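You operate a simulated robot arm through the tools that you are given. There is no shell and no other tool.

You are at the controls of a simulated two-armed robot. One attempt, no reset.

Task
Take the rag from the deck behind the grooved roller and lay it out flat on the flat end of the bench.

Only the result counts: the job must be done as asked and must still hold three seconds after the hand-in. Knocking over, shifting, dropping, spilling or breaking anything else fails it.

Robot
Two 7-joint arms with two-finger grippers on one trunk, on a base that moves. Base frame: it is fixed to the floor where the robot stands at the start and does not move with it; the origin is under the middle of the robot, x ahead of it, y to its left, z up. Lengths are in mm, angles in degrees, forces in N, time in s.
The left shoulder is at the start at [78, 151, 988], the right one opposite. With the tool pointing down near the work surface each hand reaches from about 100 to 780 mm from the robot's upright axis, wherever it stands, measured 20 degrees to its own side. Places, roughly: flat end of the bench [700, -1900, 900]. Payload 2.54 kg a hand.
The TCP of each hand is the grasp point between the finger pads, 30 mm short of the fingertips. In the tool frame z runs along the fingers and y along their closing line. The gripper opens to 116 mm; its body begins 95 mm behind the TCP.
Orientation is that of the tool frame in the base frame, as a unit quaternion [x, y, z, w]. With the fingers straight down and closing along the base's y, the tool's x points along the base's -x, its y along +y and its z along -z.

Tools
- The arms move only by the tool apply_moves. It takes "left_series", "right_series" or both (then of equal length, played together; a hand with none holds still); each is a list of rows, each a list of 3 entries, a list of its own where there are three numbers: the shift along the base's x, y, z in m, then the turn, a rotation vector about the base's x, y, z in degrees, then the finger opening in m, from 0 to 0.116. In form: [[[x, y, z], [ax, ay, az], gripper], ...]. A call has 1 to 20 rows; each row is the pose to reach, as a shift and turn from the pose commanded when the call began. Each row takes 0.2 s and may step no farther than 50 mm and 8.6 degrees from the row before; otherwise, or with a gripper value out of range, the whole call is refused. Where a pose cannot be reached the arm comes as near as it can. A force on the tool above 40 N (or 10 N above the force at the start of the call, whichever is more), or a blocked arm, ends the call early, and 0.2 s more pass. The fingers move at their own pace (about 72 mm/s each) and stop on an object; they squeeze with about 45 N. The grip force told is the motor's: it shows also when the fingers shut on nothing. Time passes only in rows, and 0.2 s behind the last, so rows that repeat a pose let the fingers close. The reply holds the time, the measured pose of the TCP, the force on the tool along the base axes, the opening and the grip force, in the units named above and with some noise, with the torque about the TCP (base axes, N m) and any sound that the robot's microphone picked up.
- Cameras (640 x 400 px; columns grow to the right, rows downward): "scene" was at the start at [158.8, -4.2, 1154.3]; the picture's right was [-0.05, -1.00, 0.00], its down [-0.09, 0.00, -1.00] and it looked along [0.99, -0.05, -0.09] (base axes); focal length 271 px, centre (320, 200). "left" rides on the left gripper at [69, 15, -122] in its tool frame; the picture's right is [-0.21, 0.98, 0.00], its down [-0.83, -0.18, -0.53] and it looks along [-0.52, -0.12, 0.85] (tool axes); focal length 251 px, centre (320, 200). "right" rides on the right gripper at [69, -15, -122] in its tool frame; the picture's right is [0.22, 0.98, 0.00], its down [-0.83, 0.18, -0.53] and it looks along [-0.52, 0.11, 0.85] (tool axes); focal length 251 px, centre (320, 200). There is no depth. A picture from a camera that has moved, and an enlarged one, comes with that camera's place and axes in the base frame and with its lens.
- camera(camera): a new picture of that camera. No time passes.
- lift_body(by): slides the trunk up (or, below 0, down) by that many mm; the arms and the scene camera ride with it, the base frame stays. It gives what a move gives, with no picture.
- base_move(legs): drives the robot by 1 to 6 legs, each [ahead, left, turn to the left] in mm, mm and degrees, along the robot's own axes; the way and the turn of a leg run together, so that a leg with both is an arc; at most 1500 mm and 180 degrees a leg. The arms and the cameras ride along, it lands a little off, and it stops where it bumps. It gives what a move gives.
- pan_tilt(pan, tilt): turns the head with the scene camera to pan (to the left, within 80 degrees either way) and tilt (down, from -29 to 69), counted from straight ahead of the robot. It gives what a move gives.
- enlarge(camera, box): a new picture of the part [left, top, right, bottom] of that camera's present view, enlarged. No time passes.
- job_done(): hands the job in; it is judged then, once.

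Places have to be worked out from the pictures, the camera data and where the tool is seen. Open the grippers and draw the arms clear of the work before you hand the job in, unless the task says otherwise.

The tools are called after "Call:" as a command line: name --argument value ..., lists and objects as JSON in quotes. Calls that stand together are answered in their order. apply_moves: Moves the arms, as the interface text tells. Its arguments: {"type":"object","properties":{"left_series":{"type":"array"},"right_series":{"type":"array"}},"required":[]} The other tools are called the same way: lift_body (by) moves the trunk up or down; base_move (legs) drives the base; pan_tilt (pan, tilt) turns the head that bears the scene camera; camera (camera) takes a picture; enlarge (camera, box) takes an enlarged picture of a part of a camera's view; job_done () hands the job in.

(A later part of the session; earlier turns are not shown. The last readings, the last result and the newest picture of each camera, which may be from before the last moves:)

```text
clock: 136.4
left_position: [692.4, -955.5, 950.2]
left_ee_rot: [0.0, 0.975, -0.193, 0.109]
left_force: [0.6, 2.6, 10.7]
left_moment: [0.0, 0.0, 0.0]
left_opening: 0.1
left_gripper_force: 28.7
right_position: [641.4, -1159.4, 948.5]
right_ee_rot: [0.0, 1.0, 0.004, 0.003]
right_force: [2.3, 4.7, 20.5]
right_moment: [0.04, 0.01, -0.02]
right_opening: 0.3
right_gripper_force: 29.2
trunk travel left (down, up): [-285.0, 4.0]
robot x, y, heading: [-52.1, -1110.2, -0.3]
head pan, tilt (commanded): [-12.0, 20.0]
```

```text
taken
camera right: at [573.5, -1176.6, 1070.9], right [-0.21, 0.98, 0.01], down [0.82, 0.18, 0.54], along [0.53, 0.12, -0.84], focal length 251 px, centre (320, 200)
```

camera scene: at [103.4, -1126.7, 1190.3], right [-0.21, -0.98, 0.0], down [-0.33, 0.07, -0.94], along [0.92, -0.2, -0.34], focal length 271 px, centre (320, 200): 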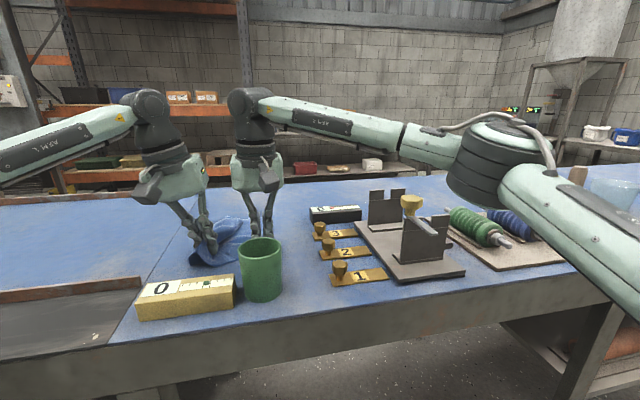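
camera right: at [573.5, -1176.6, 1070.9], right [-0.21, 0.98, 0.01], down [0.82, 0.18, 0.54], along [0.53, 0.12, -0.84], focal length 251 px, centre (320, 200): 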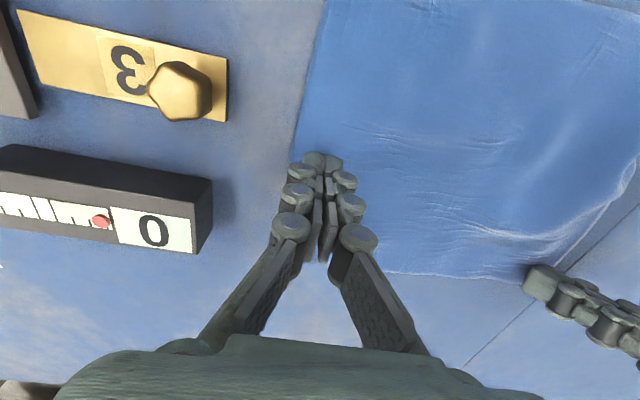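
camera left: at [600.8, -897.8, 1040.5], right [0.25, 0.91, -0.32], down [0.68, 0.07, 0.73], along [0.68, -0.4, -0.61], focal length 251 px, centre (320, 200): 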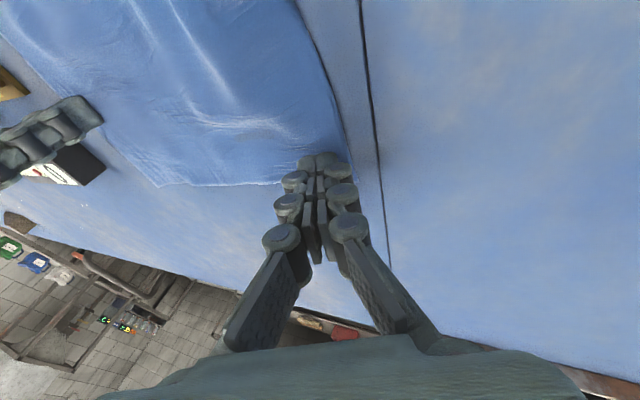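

The left fingers press 11 N on the far-left corner, inside the seam line. I drag it about 18 mm away and a few mm left to take out the slack.

Call:
apply_moves --left_series '[[[0.004, 0.001, -0.001], [0, 0, 0], 0], [[0.008, 0.002, -0.001], [0, 0, 0], 0], [[0.012, 0.003, -0.001], [0, 0, 0], 0], [[0.016, 0.004, -0.001], [0, 0, 0], 0], [[0.02, 0.005, -0.001], [0, 0, 0], 0], [[0.02, 0.005, 0.01], [0, 0, 0], 0], [[0.01, 0.01, 0.04], [0, 0, 0], 0], [[-0.01, 0.03, 0.07], [0, 0, 0], 0], [[-0.03, 0.06, 0.1], [0, 0, 0], 0], [[-0.06, 0.09, 0.13], [0, 0, 0], 0]]'

Call:
camera --camera "left"

Call:
camera --camera "right"

Call:
enlarge --camera "scene" --box '[160, 150, 352, 300]'

```text
refused: row 10 steps farther than a row can; nothing moved
```

```text
taken
camera left: at [600.8, -897.8, 1040.5], right [0.25, 0.91, -0.32], down [0.68, 0.07, 0.73], along [0.68, -0.4, -0.61], focal length 251 px, centre (320, 200)
```

left: 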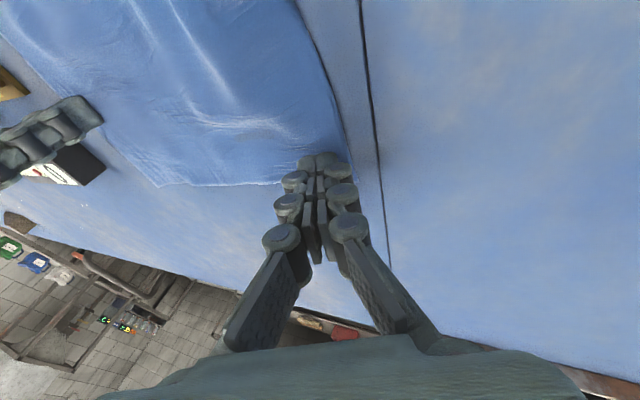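

```text
taken
camera right: at [573.5, -1176.6, 1070.9], right [-0.21, 0.98, 0.01], down [0.82, 0.18, 0.54], along [0.53, 0.12, -0.84], focal length 251 px, centre (320, 200)
```

right: 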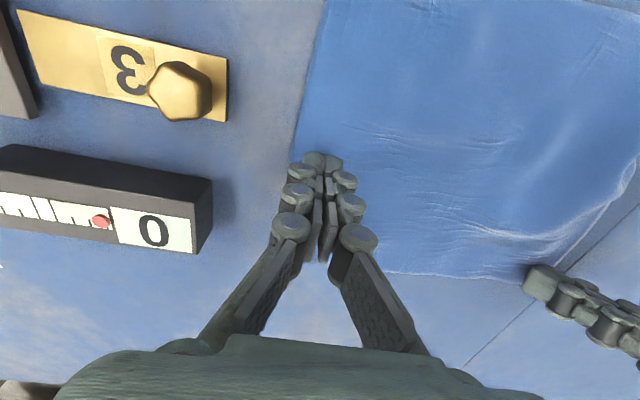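

```text
2.67 times, centred on (256, 225) of scene
camera zoom: at [101.0, -1125.9, 1191.0], right [-0.21, -0.98, 0.0], down [-0.33, 0.07, -0.94], along [0.92, -0.2, -0.34], focal length 722 px, centre (491, 133)
```

zoom: 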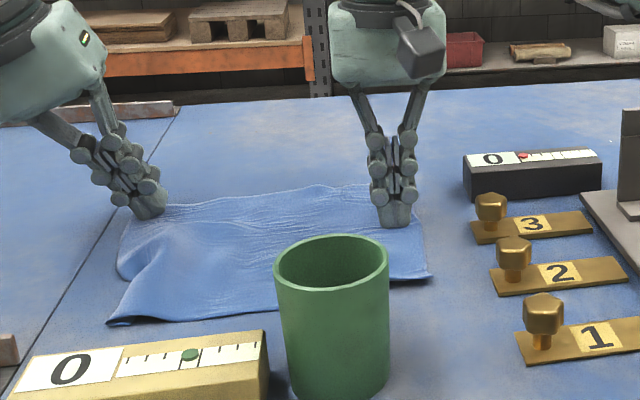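

The call was refused because the last row's step was too long, so nothing moved. I repeat it with smaller final steps.

Call:
apply_moves --left_series '[[[0.004, 0.001, -0.001], [0, 0, 0], 0], [[0.008, 0.002, -0.001], [0, 0, 0], 0], [[0.012, 0.003, -0.001], [0, 0, 0], 0], [[0.016, 0.004, -0.001], [0, 0, 0], 0], [[0.02, 0.005, -0.001], [0, 0, 0], 0], [[0.02, 0.005, 0.012], [0, 0, 0], 0], [[0.015, 0.01, 0.04], [0, 0, 0], 0], [[0, 0.03, 0.06], [0, 0, 0], 0], [[-0.02, 0.05, 0.08], [0, 0, 0], 0], [[-0.04, 0.07, 0.1], [0, 0, 0], 0], [[-0.06, 0.09, 0.12], [0, 0, 0], 0]]'

Call:
camera --camera "left"

Call:
camera --camera "right"

Call:
enlarge --camera "scene" --box '[160, 150, 352, 300]'

```text
clock: 138.8
left_position: [631.9, -866.3, 1065.8]
left_ee_rot: [0.001, 0.976, -0.191, 0.108]
left_force: [1.0, 0.4, 0.2]
left_moment: [-0.01, 0.02, -0.01]
left_opening: 0.0
left_gripper_force: 28.7
right_position: [642.7, -1161.6, 949.9]
right_ee_rot: [0.001, 1.0, 0.004, 0.001]
right_force: [-4.1, -2.0, 24.3]
right_moment: [-0.19, 0.18, 0.05]
right_opening: 0.0
right_gripper_force: 28.9
trunk travel left (down, up): [-285.0, 4.0]
robot x, y, heading: [-55.1, -1109.8, 0.2]
head pan, tilt (commanded): [-12.0, 20.0]
```

```text
taken
camera left: at [540.4, -809.0, 1157.9], right [0.25, 0.91, -0.32], down [0.69, 0.06, 0.72], along [0.68, -0.4, -0.61], focal length 251 px, centre (320, 200)
```

left: 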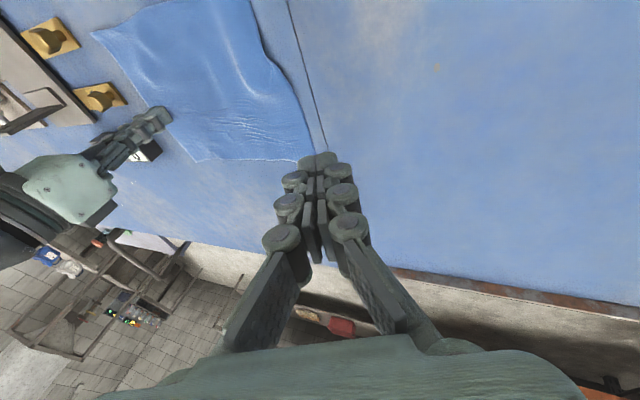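

```text
taken
camera right: at [573.5, -1177.4, 1070.9], right [-0.21, 0.98, 0.01], down [0.82, 0.18, 0.54], along [0.53, 0.12, -0.84], focal length 251 px, centre (320, 200)
```

right: 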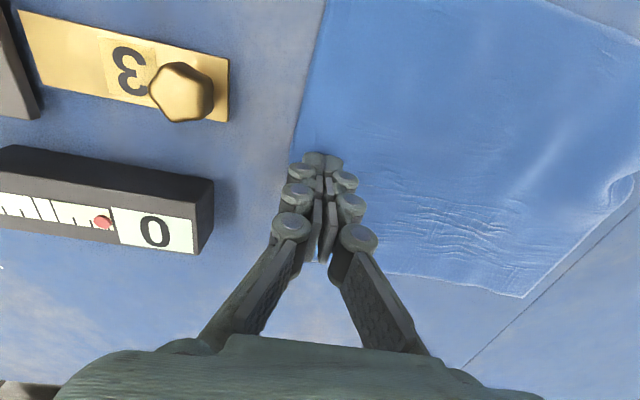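

```text
2.67 times, centred on (256, 225) of scene
camera zoom: at [101.1, -1126.6, 1190.8], right [-0.21, -0.98, 0.0], down [-0.33, 0.07, -0.94], along [0.92, -0.2, -0.34], focal length 722 px, centre (491, 133)
```

zoom: 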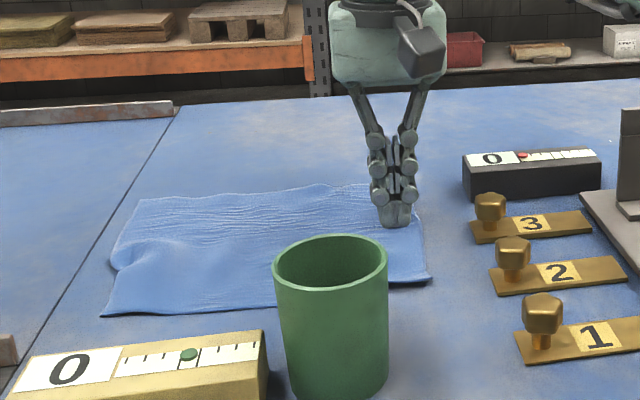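

Better: the far-left corner is now at about [732, −948]. A bulge remains at the left edge, so next I press near the near-left corner with the left fingers.

Call:
apply_moves --left_series '[[[-0.015, -0.022, -0.015], [0, 0, 0], 0], [[-0.03, -0.044, -0.03], [0, 0, 0], 0], [[-0.045, -0.066, -0.045], [0, 0, 0], 0], [[-0.058, -0.088, -0.06], [0, 0, 0], 0], [[-0.064, -0.106, -0.075], [0, 0, 0], 0], [[-0.064, -0.108, -0.09], [0, 0, 0], 0], [[-0.064, -0.108, -0.102], [0, 0, 0], 0], [[-0.064, -0.108, -0.112], [0, 0, 0], 0], [[-0.064, -0.108, -0.117], [0, 0, 0], 0], [[-0.064, -0.108, -0.12], [0, 0, 0], 0]]'

Call:
camera --camera "left"

Call:
enlarge --camera "scene" --box '[160, 150, 352, 300]'

```text
clock: 141.1
left_position: [568.6, -974.3, 951.7]
left_ee_rot: [0.002, 0.975, -0.193, 0.111]
left_force: [-2.0, 2.9, 17.9]
left_moment: [0.02, 0.16, 0.0]
left_opening: 0.1
left_gripper_force: 28.4
right_position: [642.1, -1161.2, 947.6]
right_ee_rot: [0.001, 1.0, 0.004, 0.003]
right_force: [0.6, -3.3, 19.1]
right_moment: [-0.16, 0.03, 0.03]
right_opening: 0.1
right_gripper_force: 29.2
trunk travel left (down, up): [-285.0, 4.0]
robot x, y, heading: [-53.7, -1107.9, -0.1]
head pan, tilt (commanded): [-12.0, 20.0]
```

```text
taken
camera left: at [476.0, -916.6, 1040.9], right [0.25, 0.91, -0.32], down [0.68, 0.07, 0.73], along [0.69, -0.4, -0.61], focal length 251 px, centre (320, 200)
```

left: 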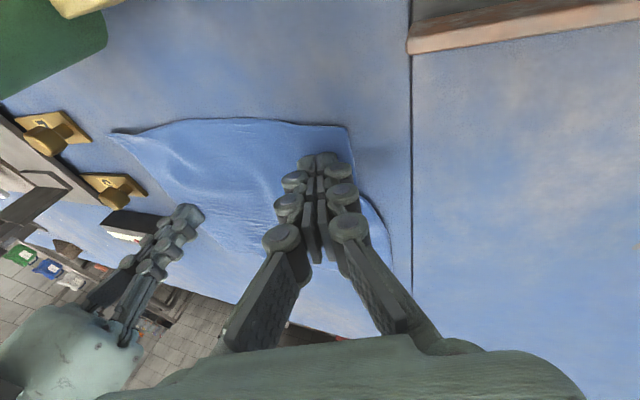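

```text
2.67 times, centred on (256, 225) of scene
camera zoom: at [100.4, -1126.7, 1191.1], right [-0.21, -0.98, 0.0], down [-0.33, 0.07, -0.94], along [0.92, -0.2, -0.34], focal length 722 px, centre (491, 133)
```

zoom: 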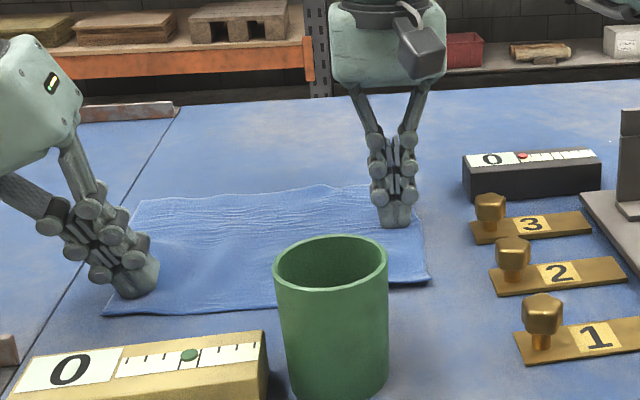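

The left fingers press 18 N just inside the near-left corner. I drag it about 14 mm toward me and 18 mm left, then lift off.

Call:
apply_moves --left_series '[[[-0.003, 0.004, 0.001], [0, 0, 0], 0], [[-0.006, 0.008, 0.001], [0, 0, 0], 0], [[-0.009, 0.011, 0.001], [0, 0, 0], 0], [[-0.012, 0.015, 0.001], [0, 0, 0], 0], [[-0.014, 0.018, 0.001], [0, 0, 0], 0], [[-0.014, 0.018, 0.001], [0, 0, 0], 0], [[-0.014, 0.018, 0.015], [0, 0, 0], 0], [[-0.014, 0.022, 0.045], [0, 0, 0], 0], [[-0.005, 0.045, 0.075], [0, 0, 0], 0], [[0.01, 0.07, 0.1], [0, 0, 0], 0], [[0.03, 0.09, 0.12], [0, 0, 0], 0]]'

Call:
camera --camera "left"

Call:
camera --camera "right"

Call:
enlarge --camera "scene" --box '[160, 150, 352, 300]'

```text
clock: 143.4
left_position: [597.3, -883.1, 1065.6]
left_ee_rot: [0.002, 0.976, -0.19, 0.108]
left_force: [0.3, 0.2, -0.1]
left_moment: [-0.01, -0.01, 0.01]
left_opening: 0.1
left_gripper_force: 28.7
right_position: [641.9, -1160.7, 948.5]
right_ee_rot: [0.0, 1.0, 0.003, 0.001]
right_force: [-3.4, -2.8, 24.1]
right_moment: [-0.25, 0.17, -0.04]
right_opening: 0.2
right_gripper_force: 28.3
trunk travel left (down, up): [-285.0, 4.0]
robot x, y, heading: [-57.3, -1106.6, 0.0]
head pan, tilt (commanded): [-12.0, 20.0]
```

```text
taken
camera left: at [506.2, -826.4, 1157.7], right [0.25, 0.91, -0.32], down [0.69, 0.06, 0.72], along [0.68, -0.4, -0.61], focal length 251 px, centre (320, 200)
```

left: 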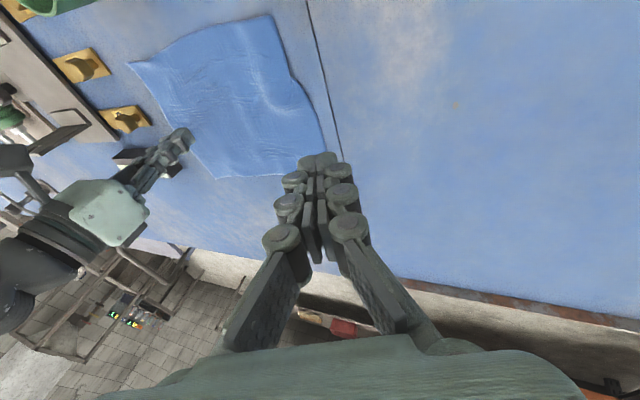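

```text
taken
camera right: at [573.5, -1177.4, 1070.9], right [-0.21, 0.98, 0.01], down [0.82, 0.18, 0.54], along [0.52, 0.12, -0.84], focal length 251 px, centre (320, 200)
```

right: 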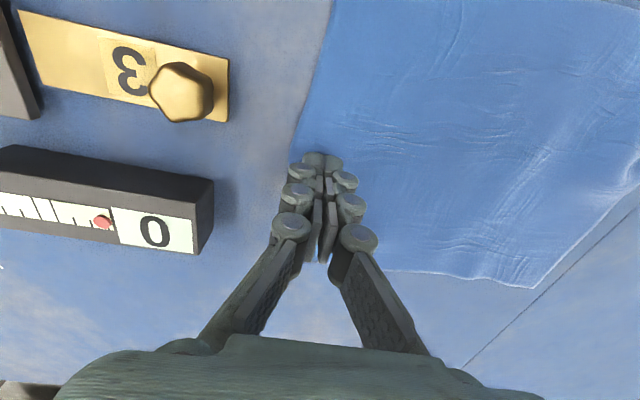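

```text
2.67 times, centred on (256, 225) of scene
camera zoom: at [101.2, -1126.7, 1190.7], right [-0.21, -0.98, 0.0], down [-0.33, 0.07, -0.94], along [0.92, -0.2, -0.34], focal length 722 px, centre (491, 133)
```

zoom: 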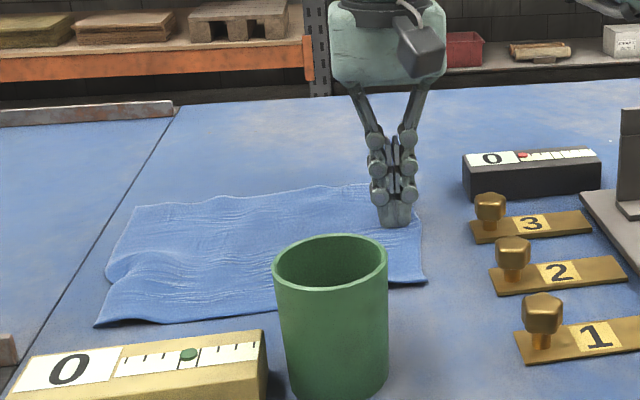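

The rag is nearly flat now, corners about [544, −1187], [535, −964], [718, −947] and [736, −1177]; only small ripples remain along the left edge. I smooth those by pressing mid-left and drawing 12 mm outward.

Call:
apply_moves --left_series '[[[0.008, -0.022, -0.02], [0, 0, 0], 0], [[0.016, -0.044, -0.04], [0, 0, 0], 0], [[0.024, -0.066, -0.06], [0, 0, 0], 0], [[0.029, -0.084, -0.08], [0, 0, 0], 0], [[0.029, -0.09, -0.098], [0, 0, 0], 0], [[0.029, -0.09, -0.108], [0, 0, 0], 0], [[0.029, -0.09, -0.115], [0, 0, 0], 0], [[0.029, -0.09, -0.118], [0, 0, 0], 0], [[0.029, -0.086, -0.118], [0, 0, 0], 0], [[0.029, -0.082, -0.118], [0, 0, 0], 0], [[0.029, -0.078, -0.118], [0, 0, 0], 0], [[0.029, -0.076, -0.118], [0, 0, 0], 0], [[0.029, -0.076, -0.105], [0, 0, 0], 0], [[0.029, -0.07, -0.08], [0, 0, 0], 0]]'

Call:
camera --camera "left"

Call:
enlarge --camera "scene" --box '[160, 150, 352, 300]'

```text
clock: 146.4
left_position: [626.7, -955.3, 987.8]
left_ee_rot: [0.0, 0.976, -0.19, 0.108]
left_force: [0.5, 0.0, 0.1]
left_moment: [0.03, -0.01, -0.01]
left_opening: 0.1
left_gripper_force: 28.6
right_position: [641.4, -1162.7, 948.2]
right_ee_rot: [0.0, 1.0, 0.003, 0.002]
right_force: [-4.4, -2.9, 24.8]
right_moment: [-0.22, 0.17, -0.03]
right_opening: 0.0
right_gripper_force: 28.5
trunk travel left (down, up): [-285.0, 4.0]
robot x, y, heading: [-53.5, -1109.5, 0.0]
head pan, tilt (commanded): [-12.0, 20.0]
```

```text
taken
camera left: at [535.8, -896.5, 1078.4], right [0.25, 0.91, -0.32], down [0.69, 0.06, 0.72], along [0.68, -0.4, -0.61], focal length 251 px, centre (320, 200)
```

left: 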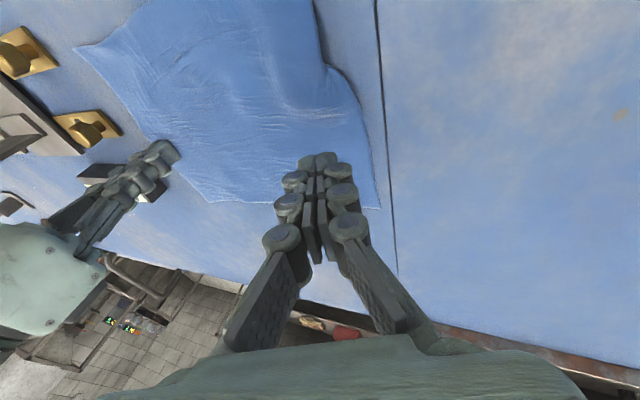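

```text
2.67 times, centred on (256, 225) of scene
camera zoom: at [101.1, -1126.7, 1190.7], right [-0.21, -0.98, 0.0], down [-0.33, 0.07, -0.94], along [0.92, -0.2, -0.34], focal length 722 px, centre (491, 133)
```

zoom: 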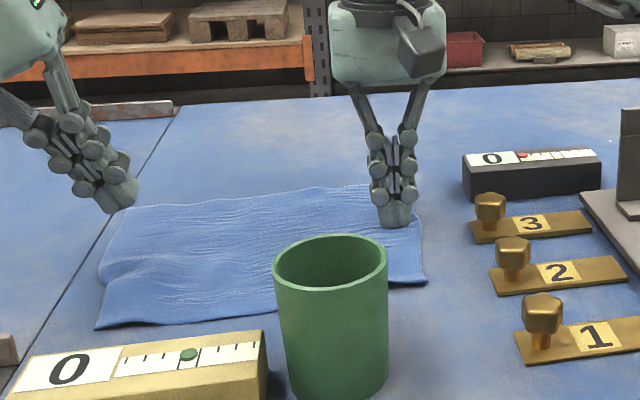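

Flatter again. Now a short pull on the far-left corner away from me, about 14 mm, then lift.

Call:
apply_moves --left_series '[[[0.023, 0.002, 0.005], [0, 0, 0], 0], [[0.046, 0.004, 0.005], [0, 0, 0], 0], [[0.066, 0.004, 0], [0, 0, 0], 0], [[0.068, 0.004, -0.02], [0, 0, 0], 0], [[0.068, 0.004, -0.034], [0, 0, 0], 0], [[0.068, 0.004, -0.04], [0, 0, 0], 0], [[0.071, 0.004, -0.04], [0, 0, 0], 0], [[0.075, 0.004, -0.04], [0, 0, 0], 0], [[0.079, 0.004, -0.04], [0, 0, 0], 0], [[0.083, 0.004, -0.04], [0, 0, 0], 0], [[0.083, 0.004, -0.025], [0, 0, 0], 0], [[0.08, 0.008, 0.005], [0, 0, 0], 0], [[0.06, 0.03, 0.03], [0, 0, 0], 0], [[0.03, 0.05, 0.05], [0, 0, 0], 0], [[0, 0.07, 0.07], [0, 0, 0], 0]]'

Call:
camera --camera "left"

Call:
enlarge --camera "scene" --box '[160, 150, 352, 300]'

```text
clock: 149.7
left_position: [625.3, -884.4, 1057.9]
left_ee_rot: [0.001, 0.976, -0.191, 0.108]
left_force: [-0.5, -0.1, -0.5]
left_moment: [0.0, -0.01, 0.02]
left_opening: 0.0
left_gripper_force: 28.6
right_position: [642.3, -1160.7, 948.8]
right_ee_rot: [0.001, 1.0, 0.003, 0.002]
right_force: [-3.9, -2.4, 25.4]
right_moment: [-0.19, 0.16, -0.02]
right_opening: 0.0
right_gripper_force: 28.3
trunk travel left (down, up): [-285.0, 4.0]
robot x, y, heading: [-52.3, -1103.2, -0.2]
head pan, tilt (commanded): [-12.0, 20.0]
```

```text
taken
camera left: at [535.1, -827.1, 1149.1], right [0.25, 0.91, -0.32], down [0.69, 0.06, 0.72], along [0.68, -0.4, -0.61], focal length 251 px, centre (320, 200)
```

left: 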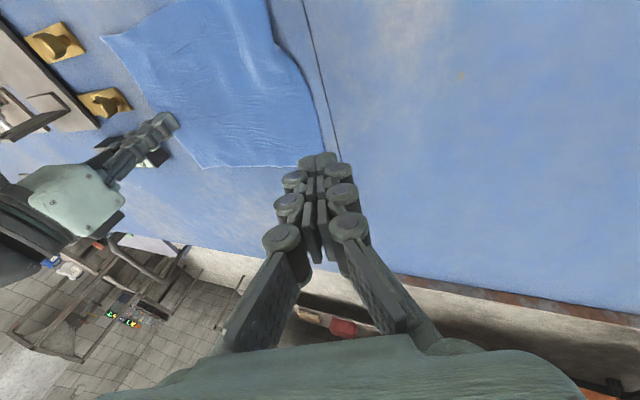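

```text
2.67 times, centred on (256, 225) of scene
camera zoom: at [101.2, -1126.5, 1190.7], right [-0.21, -0.98, 0.0], down [-0.33, 0.07, -0.94], along [0.92, -0.2, -0.34], focal length 722 px, centre (491, 133)
```

zoom: 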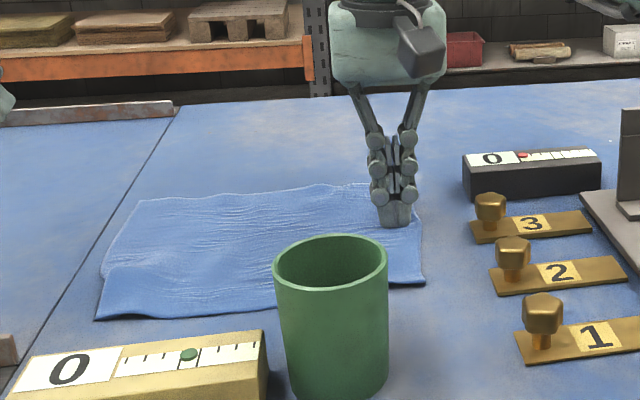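

Now the near-left corner once more: press just inside it and draw it about 10 mm toward me and 14 mm left, then lift away.

Call:
apply_moves --left_series '[[[-0.015, -0.02, -0.015], [0, 0, 0], 0], [[-0.03, -0.04, -0.03], [0, 0, 0], 0], [[-0.045, -0.06, -0.045], [0, 0, 0], 0], [[-0.06, -0.08, -0.06], [0, 0, 0], 0], [[-0.065, -0.087, -0.08], [0, 0, 0], 0], [[-0.065, -0.087, -0.098], [0, 0, 0], 0], [[-0.065, -0.087, -0.108], [0, 0, 0], 0], [[-0.065, -0.087, -0.112], [0, 0, 0], 0], [[-0.068, -0.083, -0.112], [0, 0, 0], 0], [[-0.071, -0.079, -0.112], [0, 0, 0], 0], [[-0.074, -0.075, -0.112], [0, 0, 0], 0], [[-0.076, -0.072, -0.112], [0, 0, 0], 0], [[-0.076, -0.072, -0.1], [0, 0, 0], 0], [[-0.074, -0.07, -0.075], [0, 0, 0], 0], [[-0.06, -0.05, -0.05], [0, 0, 0], 0], [[-0.04, -0.03, -0.025], [0, 0, 0], 0], [[-0.02, 0, 0], [0, 0, 0], 0]]'

Call:
camera --camera "left"

Call:
enlarge --camera "scene" --box '[160, 150, 352, 300]'

```text
clock: 153.2
left_position: [606.1, -885.4, 1058.5]
left_ee_rot: [0.002, 0.976, -0.191, 0.107]
left_force: [-0.1, 0.5, 0.6]
left_moment: [0.01, 0.03, -0.01]
left_opening: 0.0
left_gripper_force: 28.3
right_position: [641.2, -1159.9, 948.9]
right_ee_rot: [0.0, 1.0, 0.003, 0.001]
right_force: [-5.2, -2.2, 23.9]
right_moment: [-0.19, 0.22, -0.02]
right_opening: 0.0
right_gripper_force: 28.8
trunk travel left (down, up): [-285.0, 4.0]
robot x, y, heading: [-55.5, -1109.5, -0.2]
head pan, tilt (commanded): [-12.0, 20.0]
```

```text
taken
camera left: at [514.8, -827.9, 1148.6], right [0.25, 0.91, -0.32], down [0.69, 0.06, 0.72], along [0.68, -0.4, -0.61], focal length 251 px, centre (320, 200)
```

left: 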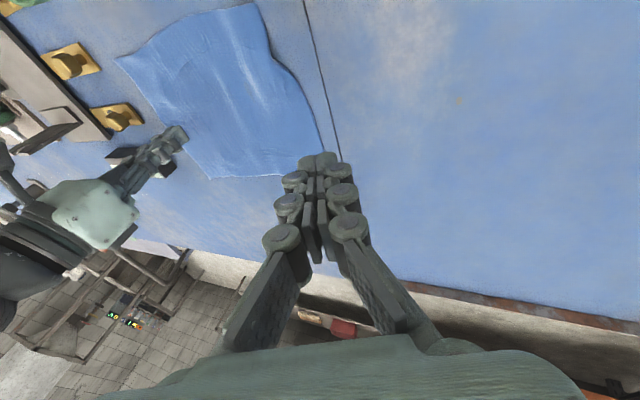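

```text
2.67 times, centred on (256, 225) of scene
camera zoom: at [101.1, -1126.6, 1190.7], right [-0.21, -0.98, 0.0], down [-0.33, 0.07, -0.94], along [0.92, -0.2, -0.34], focal length 722 px, centre (491, 133)
```

zoom: 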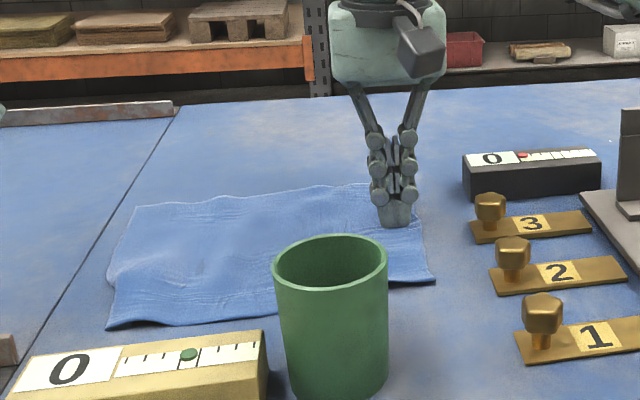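

The rag is flat apart from faint ripples. I lift the right hand straight up off it and check the result from above.

Call:
apply_moves --right_series '[[[0, 0, 0.004], [0, 0, 0], 0], [[0, 0, 0.012], [0, 0, 0], 0], [[0, 0, 0.03], [0, 0, 0], 0], [[-0.005, 0.005, 0.06], [0, 0, 0], 0], [[-0.02, 0.01, 0.09], [0, 0, 0], 0], [[-0.04, 0.015, 0.12], [0, 0, 0], 0], [[-0.055, 0.02, 0.15], [0, 0, 0], 0], [[-0.07, 0.02, 0.18], [0, 0, 0], 0], [[-0.07, 0.02, 0.21], [0, 0, 0], 0]]'

Call:
camera --camera "right"

Call:
enlarge --camera "right" --box '[220, 40, 540, 240]'

Call:
enlarge --camera "left" --box '[80, 0, 360, 200]'

Call:
enlarge --camera "scene" --box '[160, 150, 352, 300]'

```text
clock: 155.2
left_position: [609.6, -884.6, 1056.4]
left_ee_rot: [0.001, 0.976, -0.192, 0.107]
left_force: [0.4, 0.3, -0.3]
left_moment: [0.0, -0.02, -0.02]
left_opening: 0.0
left_gripper_force: 28.7
right_position: [573.8, -1139.7, 1155.4]
right_ee_rot: [0.0, 1.0, 0.004, 0.001]
right_force: [-0.5, 0.2, 0.0]
right_moment: [-0.01, 0.02, 0.0]
right_opening: 0.0
right_gripper_force: 28.9
trunk travel left (down, up): [-285.0, 4.0]
robot x, y, heading: [-55.5, -1109.3, 0.1]
head pan, tilt (commanded): [-12.0, 20.0]
```

```text
taken
camera right: at [504.9, -1156.3, 1278.7], right [-0.22, 0.98, 0.01], down [0.83, 0.18, 0.54], along [0.52, 0.12, -0.84], focal length 251 px, centre (320, 200)
```

right: 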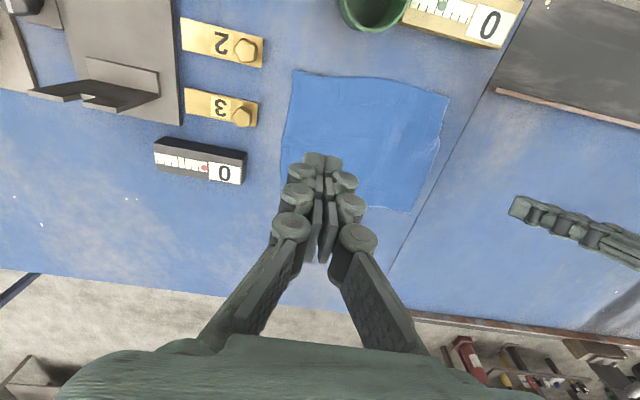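

```text
2.00 times, centred on (380, 140) of right
camera zoom: at [504.9, -1156.3, 1278.7], right [-0.22, 0.98, 0.01], down [0.83, 0.18, 0.54], along [0.52, 0.12, -0.84], focal length 503 px, centre (200, 320)
```

zoom: 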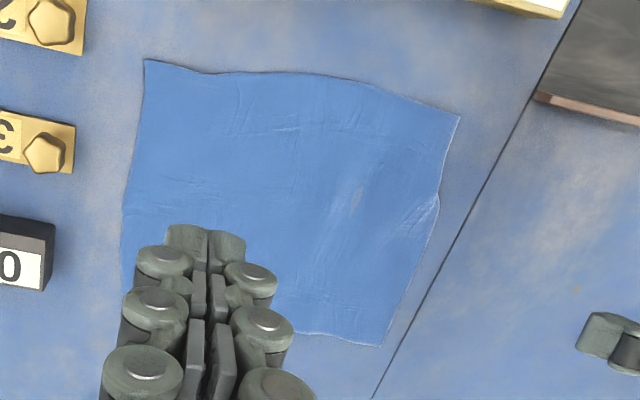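

```text
2.00 times, centred on (220, 100) of left
camera zoom: at [517.0, -827.3, 1146.8], right [0.25, 0.91, -0.32], down [0.69, 0.06, 0.72], along [0.68, -0.4, -0.61], focal length 503 px, centre (520, 400)
```

zoom: 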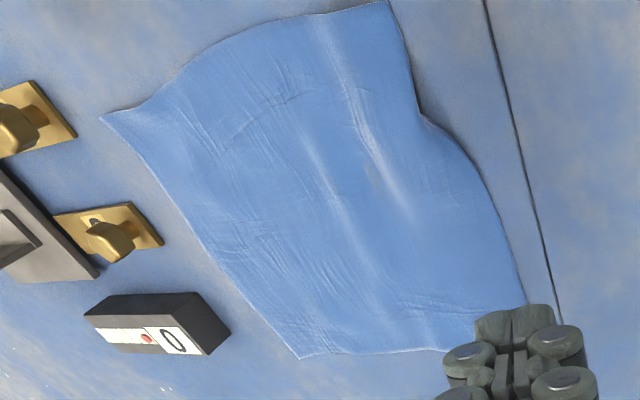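

```text
2.67 times, centred on (256, 225) of scene
camera zoom: at [103.5, -1126.0, 1190.3], right [-0.21, -0.98, 0.0], down [-0.33, 0.07, -0.94], along [0.92, -0.2, -0.34], focal length 722 px, centre (491, 133)
```

zoom: 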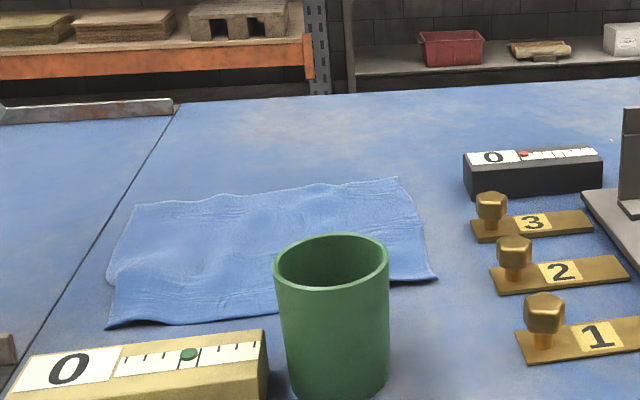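

The rag lies fully on the flat end, inside the seam (far-left corner ≈ y −946), with only slight ripples; its near edge is still ~25 mm short of full length. I set both closed hands near the two near corners to stretch that edge.

Call:
apply_moves --left_series '[[[-0.012, -0.02, -0.012], [0, 0, 0], 0], [[-0.024, -0.04, -0.024], [0, 0, 0], 0], [[-0.036, -0.06, -0.036], [0, 0, 0], 0], [[-0.048, -0.078, -0.048], [0, 0, 0], 0], [[-0.06, -0.092, -0.06], [0, 0, 0], 0], [[-0.06, -0.092, -0.07], [0, 0, 0], 0], [[-0.06, -0.092, -0.08], [0, 0, 0], 0], [[-0.06, -0.092, -0.09], [0, 0, 0], 0], [[-0.06, -0.092, -0.098], [0, 0, 0], 0], [[-0.06, -0.092, -0.104], [0, 0, 0], 0], [[-0.06, -0.092, -0.108], [0, 0, 0], 0], [[-0.06, -0.092, -0.11], [0, 0, 0], 0]]' --right_series '[[[-0.004, -0.008, -0.022], [0, 0, 0], 0], [[-0.008, -0.016, -0.044], [0, 0, 0], 0], [[-0.012, -0.023, -0.066], [0, 0, 0], 0], [[-0.012, -0.023, -0.088], [0, 0, 0], 0], [[-0.012, -0.023, -0.11], [0, 0, 0], 0], [[-0.012, -0.023, -0.132], [0, 0, 0], 0], [[-0.012, -0.023, -0.152], [0, 0, 0], 0], [[-0.012, -0.023, -0.172], [0, 0, 0], 0], [[-0.012, -0.023, -0.188], [0, 0, 0], 0], [[-0.012, -0.023, -0.198], [0, 0, 0], 0], [[-0.012, -0.023, -0.205], [0, 0, 0], 0], [[-0.012, -0.023, -0.209], [0, 0, 0], 0]]'

Call:
camera --camera "left"

Call:
camera --camera "right"

Call:
enlarge --camera "scene" --box '[160, 150, 352, 300]'

```text
clock: 157.8
left_position: [548.3, -975.6, 952.2]
left_ee_rot: [0.001, 0.975, -0.193, 0.111]
left_force: [1.4, 4.2, 24.9]
left_moment: [0.06, 0.06, -0.04]
left_opening: 0.0
left_gripper_force: 29.0
right_position: [560.3, -1164.0, 947.9]
right_ee_rot: [0.001, 1.0, 0.004, 0.002]
right_force: [0.6, -0.5, 2.7]
right_moment: [0.02, -0.01, 0.02]
right_opening: 0.0
right_gripper_force: 28.3
trunk travel left (down, up): [-285.0, 4.0]
robot x, y, heading: [-56.5, -1109.9, -0.2]
head pan, tilt (commanded): [-12.0, 20.0]
```

```text
taken
camera left: at [456.7, -918.6, 1040.7], right [0.25, 0.91, -0.32], down [0.68, 0.07, 0.73], along [0.69, -0.4, -0.61], focal length 251 px, centre (320, 200)
```

left: 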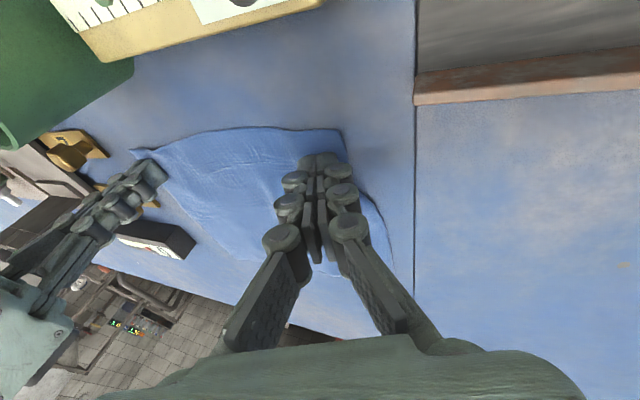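

```text
taken
camera right: at [492.5, -1180.0, 1071.3], right [-0.21, 0.98, 0.01], down [0.82, 0.18, 0.54], along [0.52, 0.12, -0.84], focal length 251 px, centre (320, 200)
```

right: 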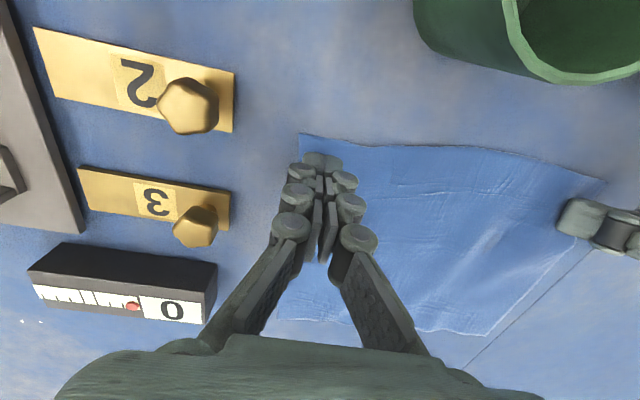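

```text
2.67 times, centred on (256, 225) of scene
camera zoom: at [101.9, -1126.6, 1191.0], right [-0.21, -0.98, 0.0], down [-0.33, 0.07, -0.94], along [0.92, -0.2, -0.34], focal length 722 px, centre (491, 133)
```

zoom: 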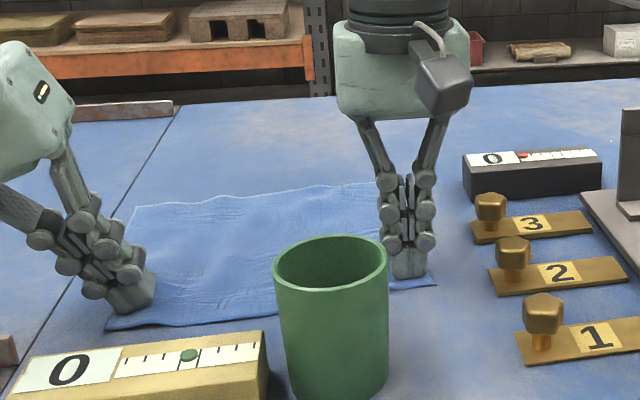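

Left presses 25 N, right barely touches. I balance the pressure and pull the two near corners gently apart, then lift both straight up.

Call:
apply_moves --left_series '[[[0, 0, 0.002], [0, 0, 0], 0], [[0, 0.004, 0.002], [0, 0, 0], 0], [[0, 0.008, 0.002], [0, 0, 0], 0], [[-0.001, 0.012, 0.002], [0, 0, 0], 0], [[-0.001, 0.016, 0.002], [0, 0, 0], 0], [[-0.001, 0.02, 0.002], [0, 0, 0], 0], [[-0.001, 0.02, 0.002], [0, 0, 0], 0], [[-0.001, 0.02, 0.006], [0, 0, 0], 0], [[-0.001, 0.02, 0.014], [0, 0, 0], 0], [[-0.001, 0.02, 0.035], [0, 0, 0], 0], [[0.005, 0.035, 0.06], [0, 0, 0], 0], [[0.01, 0.055, 0.085], [0, 0, 0], 0], [[0.02, 0.075, 0.11], [0, 0, 0], 0]]' --right_series '[[[0, 0, -0.004], [0, 0, 0], 0], [[0, -0.001, -0.004], [0, 0, 0], 0], [[0, -0.002, -0.004], [0, 0, 0], 0], [[0, -0.003, -0.004], [0, 0, 0], 0], [[0, -0.004, -0.004], [0, 0, 0], 0], [[0, -0.006, -0.004], [0, 0, 0], 0], [[0, -0.006, -0.004], [0, 0, 0], 0], [[0, -0.006, 0], [0, 0, 0], 0], [[0, -0.006, 0.008], [0, 0, 0], 0], [[0, -0.006, 0.03], [0, 0, 0], 0], [[0, -0.006, 0.06], [0, 0, 0], 0], [[0, 0, 0.09], [0, 0, 0], 0], [[0, 0.005, 0.12], [0, 0, 0], 0]]'

Call:
enlarge --camera "left" --box '[80, 0, 400, 200]'

Call:
camera --camera "right"

Call:
enlarge --camera "scene" --box '[160, 150, 352, 300]'

```text
clock: 160.7
left_position: [569.1, -900.1, 1058.0]
left_ee_rot: [0.001, 0.976, -0.191, 0.106]
left_force: [-0.5, 1.1, -0.3]
left_moment: [-0.03, -0.02, 0.02]
left_opening: 0.0
left_gripper_force: 28.8
right_position: [562.1, -1158.8, 1066.9]
right_ee_rot: [0.0, 1.0, 0.004, 0.0]
right_force: [0.0, -0.7, 0.4]
right_moment: [-0.02, -0.01, -0.02]
right_opening: 0.1
right_gripper_force: 28.7
trunk travel left (down, up): [-285.0, 4.0]
robot x, y, heading: [-56.9, -1107.5, 0.0]
head pan, tilt (commanded): [-12.0, 20.0]
```

```text
2.00 times, centred on (240, 100) of left
camera zoom: at [478.0, -844.0, 1147.2], right [0.25, 0.91, -0.32], down [0.69, 0.06, 0.72], along [0.68, -0.4, -0.61], focal length 503 px, centre (480, 400)
```

zoom: 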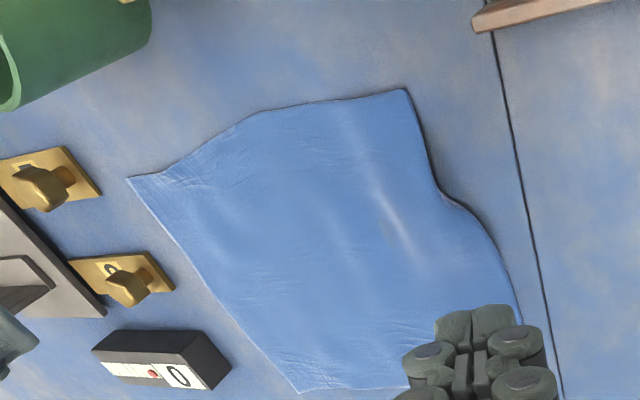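

```text
taken
camera right: at [493.8, -1175.0, 1189.9], right [-0.21, 0.98, 0.01], down [0.83, 0.18, 0.53], along [0.52, 0.12, -0.84], focal length 251 px, centre (320, 200)
```

right: 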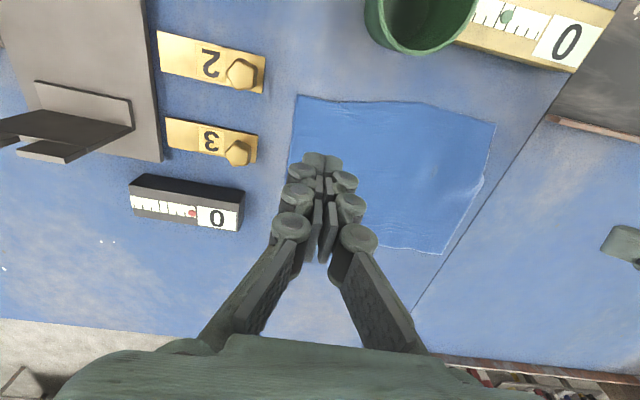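

```text
2.67 times, centred on (256, 225) of scene
camera zoom: at [103.6, -1126.4, 1190.2], right [-0.21, -0.98, 0.0], down [-0.33, 0.07, -0.94], along [0.92, -0.2, -0.34], focal length 722 px, centre (491, 133)
```

zoom: 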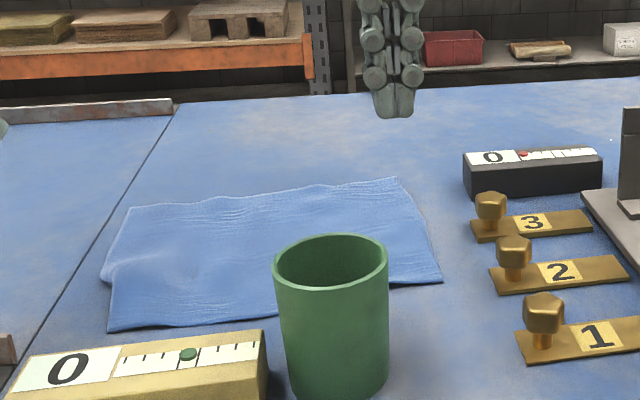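

The ripples are mostly gone. I take closer looks at the whole rag to check for hidden folds, moving the right hand back out of the view first.

Call:
apply_moves --right_series '[[[-0.015, 0, 0.02], [0, 0, 0], 0], [[-0.03, 0, 0.04], [0, 0, 0], 0], [[-0.045, 0.01, 0.06], [0, 0, 0], 0], [[-0.06, 0.02, 0.08], [0, 0, 0], 0], [[-0.075, 0.03, 0.1], [0, 0, 0], 0], [[-0.09, 0.04, 0.12], [0, 4, 0], 0], [[-0.1, 0.04, 0.13], [0, 8, 0], 0], [[-0.1, 0.04, 0.13], [0, 12, 0], 0]]'

Call:
camera --camera "right"

Call:
enlarge --camera "scene" --box '[180, 200, 340, 290]'

Call:
enlarge --camera "left" --box '[120, 30, 300, 142]'

```text
clock: 162.4
left_position: [569.1, -902.1, 1056.1]
left_ee_rot: [0.001, 0.976, -0.191, 0.106]
left_force: [-0.4, 0.1, 0.5]
left_moment: [0.0, 0.0, 0.02]
left_opening: 0.0
left_gripper_force: 28.5
right_position: [462.7, -1118.7, 1196.3]
right_ee_rot: [0.0, 0.995, 0.004, -0.104]
right_force: [0.0, 0.0, -0.1]
right_moment: [0.04, 0.04, 0.02]
right_opening: 0.0
right_gripper_force: 28.5
trunk travel left (down, up): [-285.0, 4.0]
robot x, y, heading: [-53.2, -1105.4, -0.1]
head pan, tilt (commanded): [-12.0, 20.0]
```

```text
taken
camera right: at [420.6, -1134.4, 1331.4], right [-0.21, 0.98, 0.05], down [0.92, 0.18, 0.35], along [0.34, 0.12, -0.93], focal length 251 px, centre (320, 200)
```

right: 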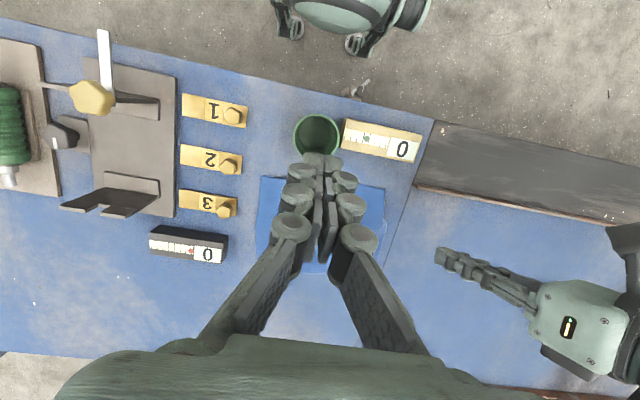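

```text
4.00 times, centred on (260, 245) of scene
camera zoom: at [103.8, -1126.2, 1190.3], right [-0.21, -0.98, 0.0], down [-0.33, 0.07, -0.94], along [0.92, -0.2, -0.34], focal length 1083 px, centre (560, 20)
```

zoom: 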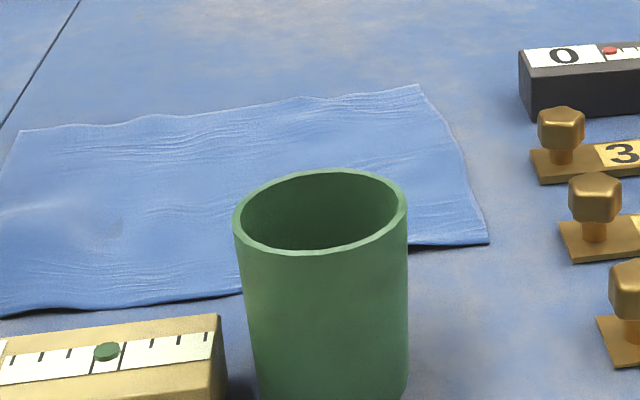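

```text
3.56 times, centred on (210, 86) of left
camera zoom: at [478.1, -844.1, 1147.0], right [0.25, 0.91, -0.32], down [0.69, 0.06, 0.72], along [0.68, -0.4, -0.61], focal length 894 px, centre (711, 605)
```

zoom: 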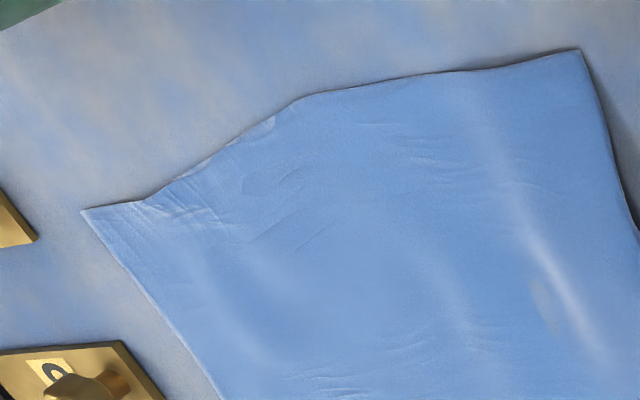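

No hidden folds; only fine wrinkles remain, and pot, gauges and block are where they were. One more firm stretch of the near edge: I bring both closed hands down on the near corners again with a stronger press.

Call:
apply_moves --left_series '[[[-0.01, -0.024, -0.012], [0, 0, 0], 0], [[-0.02, -0.048, -0.024], [0, 0, 0], 0], [[-0.029, -0.07, -0.036], [0, 0, 0], 0], [[-0.029, -0.071, -0.048], [0, 0, 0], 0], [[-0.029, -0.071, -0.06], [0, 0, 0], 0], [[-0.029, -0.071, -0.07], [0, 0, 0], 0], [[-0.029, -0.071, -0.08], [0, 0, 0], 0], [[-0.029, -0.071, -0.088], [0, 0, 0], 0], [[-0.029, -0.071, -0.095], [0, 0, 0], 0], [[-0.029, -0.071, -0.1], [0, 0, 0], 0], [[-0.029, -0.071, -0.104], [0, 0, 0], 0], [[-0.029, -0.071, -0.107], [0, 0, 0], 0], [[-0.029, -0.071, -0.109], [0, 0, 0], 0], [[-0.029, -0.071, -0.11], [0, 0, 0], 0], [[-0.029, -0.071, -0.111], [0, 0, 0], 0]]' --right_series '[[[0.02, -0.01, -0.01], [0, -3, 0], 0], [[0.04, -0.02, -0.02], [0, -6, 0], 0], [[0.06, -0.03, -0.03], [0, -9, 0], 0], [[0.08, -0.04, -0.04], [0, -12, 0], 0], [[0.095, -0.049, -0.06], [0, -12, 0], 0], [[0.095, -0.049, -0.085], [0, -12, 0], 0], [[0.095, -0.049, -0.11], [0, -12, 0], 0], [[0.095, -0.049, -0.135], [0, -12, 0], 0], [[0.095, -0.049, -0.16], [0, -12, 0], 0], [[0.095, -0.049, -0.185], [0, -12, 0], 0], [[0.095, -0.049, -0.21], [0, -12, 0], 0], [[0.095, -0.049, -0.23], [0, -12, 0], 0], [[0.095, -0.049, -0.243], [0, -12, 0], 0], [[0.095, -0.049, -0.249], [0, -12, 0], 0], [[0.095, -0.049, -0.252], [0, -12, 0], 0]]'

Call:
camera --camera "right"

```text
clock: 165.7
left_position: [539.0, -972.3, 950.8]
left_ee_rot: [0.001, 0.975, -0.193, 0.111]
left_force: [6.5, 4.3, 27.4]
left_moment: [0.03, -0.04, -0.02]
left_opening: 0.0
left_gripper_force: 28.8
right_position: [556.2, -1167.7, 947.9]
right_ee_rot: [0.001, 1.0, 0.004, 0.004]
right_force: [2.3, -1.3, 14.4]
right_moment: [-0.04, -0.04, 0.02]
right_opening: 0.0
right_gripper_force: 29.0
trunk travel left (down, up): [-285.0, 4.0]
robot x, y, heading: [-55.8, -1109.3, -0.1]
head pan, tilt (commanded): [-12.0, 20.0]
```

```text
taken
camera right: at [487.1, -1184.6, 1070.7], right [-0.21, 0.98, 0.01], down [0.82, 0.18, 0.54], along [0.53, 0.12, -0.84], focal length 251 px, centre (320, 200)
```

right: 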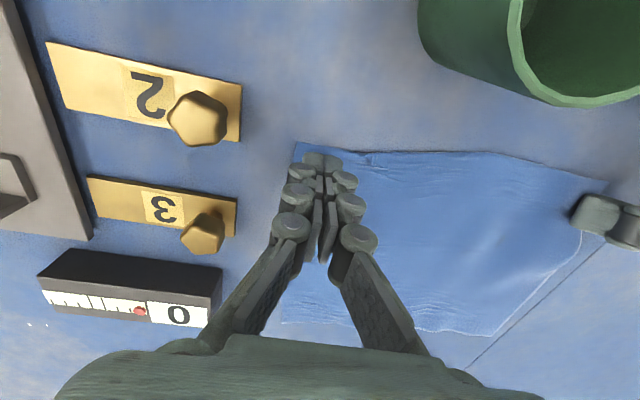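

Left presses 27 N, right 14 N. I firm up the right and pull the left corner slowly outward by about 18 mm, reading the force before lifting.

Call:
apply_moves --left_series '[[[0, 0, 0], [0, 0, 0], 0], [[0, 0.003, 0], [0, 0, 0], 0], [[0, 0.006, 0], [0, 0, 0], 0], [[0, 0.009, 0], [0, 0, 0], 0], [[0, 0.012, 0], [0, 0, 0], 0], [[0, 0.015, 0], [0, 0, 0], 0], [[0, 0.018, 0], [0, 0, 0], 0]]' --right_series '[[[0, 0, -0.003], [0, 0, 0], 0], [[0, 0, -0.003], [0, 0, 0], 0], [[0, -0.001, -0.003], [0, 0, 0], 0], [[0, -0.002, -0.003], [0, 0, 0], 0], [[0, -0.003, -0.003], [0, 0, 0], 0], [[0, -0.004, -0.003], [0, 0, 0], 0], [[0, -0.005, -0.003], [0, 0, 0], 0]]'

Call:
camera --camera "left"

Call:
enlarge --camera "scene" --box '[160, 150, 352, 300]'

```text
clock: 167.2
left_position: [537.0, -956.7, 948.8]
left_ee_rot: [0.003, 0.975, -0.194, 0.111]
left_force: [0.3, -23.4, 23.9]
left_moment: [-0.77, 0.04, 0.11]
left_opening: 0.0
left_gripper_force: 28.6
right_position: [553.9, -1169.1, 948.4]
right_ee_rot: [-0.002, 1.0, 0.008, 0.006]
right_force: [4.3, 20.0, 33.9]
right_moment: [0.52, -0.05, -0.02]
right_opening: 0.0
right_gripper_force: 28.4
trunk travel left (down, up): [-285.0, 4.0]
robot x, y, heading: [-57.2, -1104.3, -0.5]
head pan, tilt (commanded): [-12.0, 20.0]
```

```text
taken
camera left: at [445.1, -898.8, 1039.4], right [0.26, 0.91, -0.32], down [0.68, 0.07, 0.73], along [0.68, -0.41, -0.6], focal length 251 px, centre (320, 200)
```

left: 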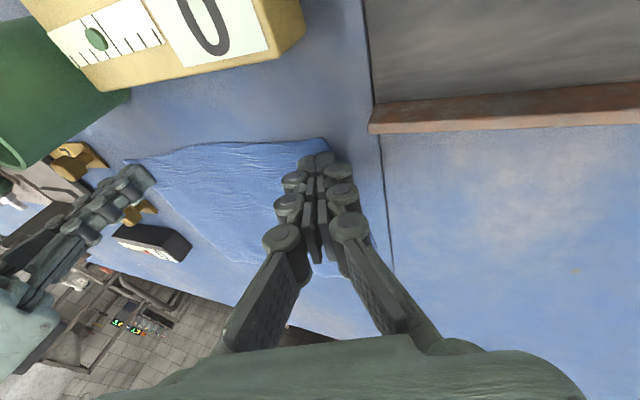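

```text
2.67 times, centred on (256, 225) of scene
camera zoom: at [99.2, -1127.1, 1191.1], right [-0.21, -0.98, 0.0], down [-0.33, 0.07, -0.94], along [0.92, -0.2, -0.34], focal length 722 px, centre (491, 133)
```

zoom: 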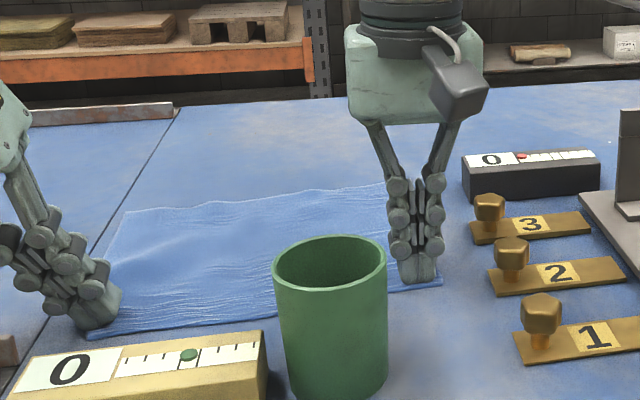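

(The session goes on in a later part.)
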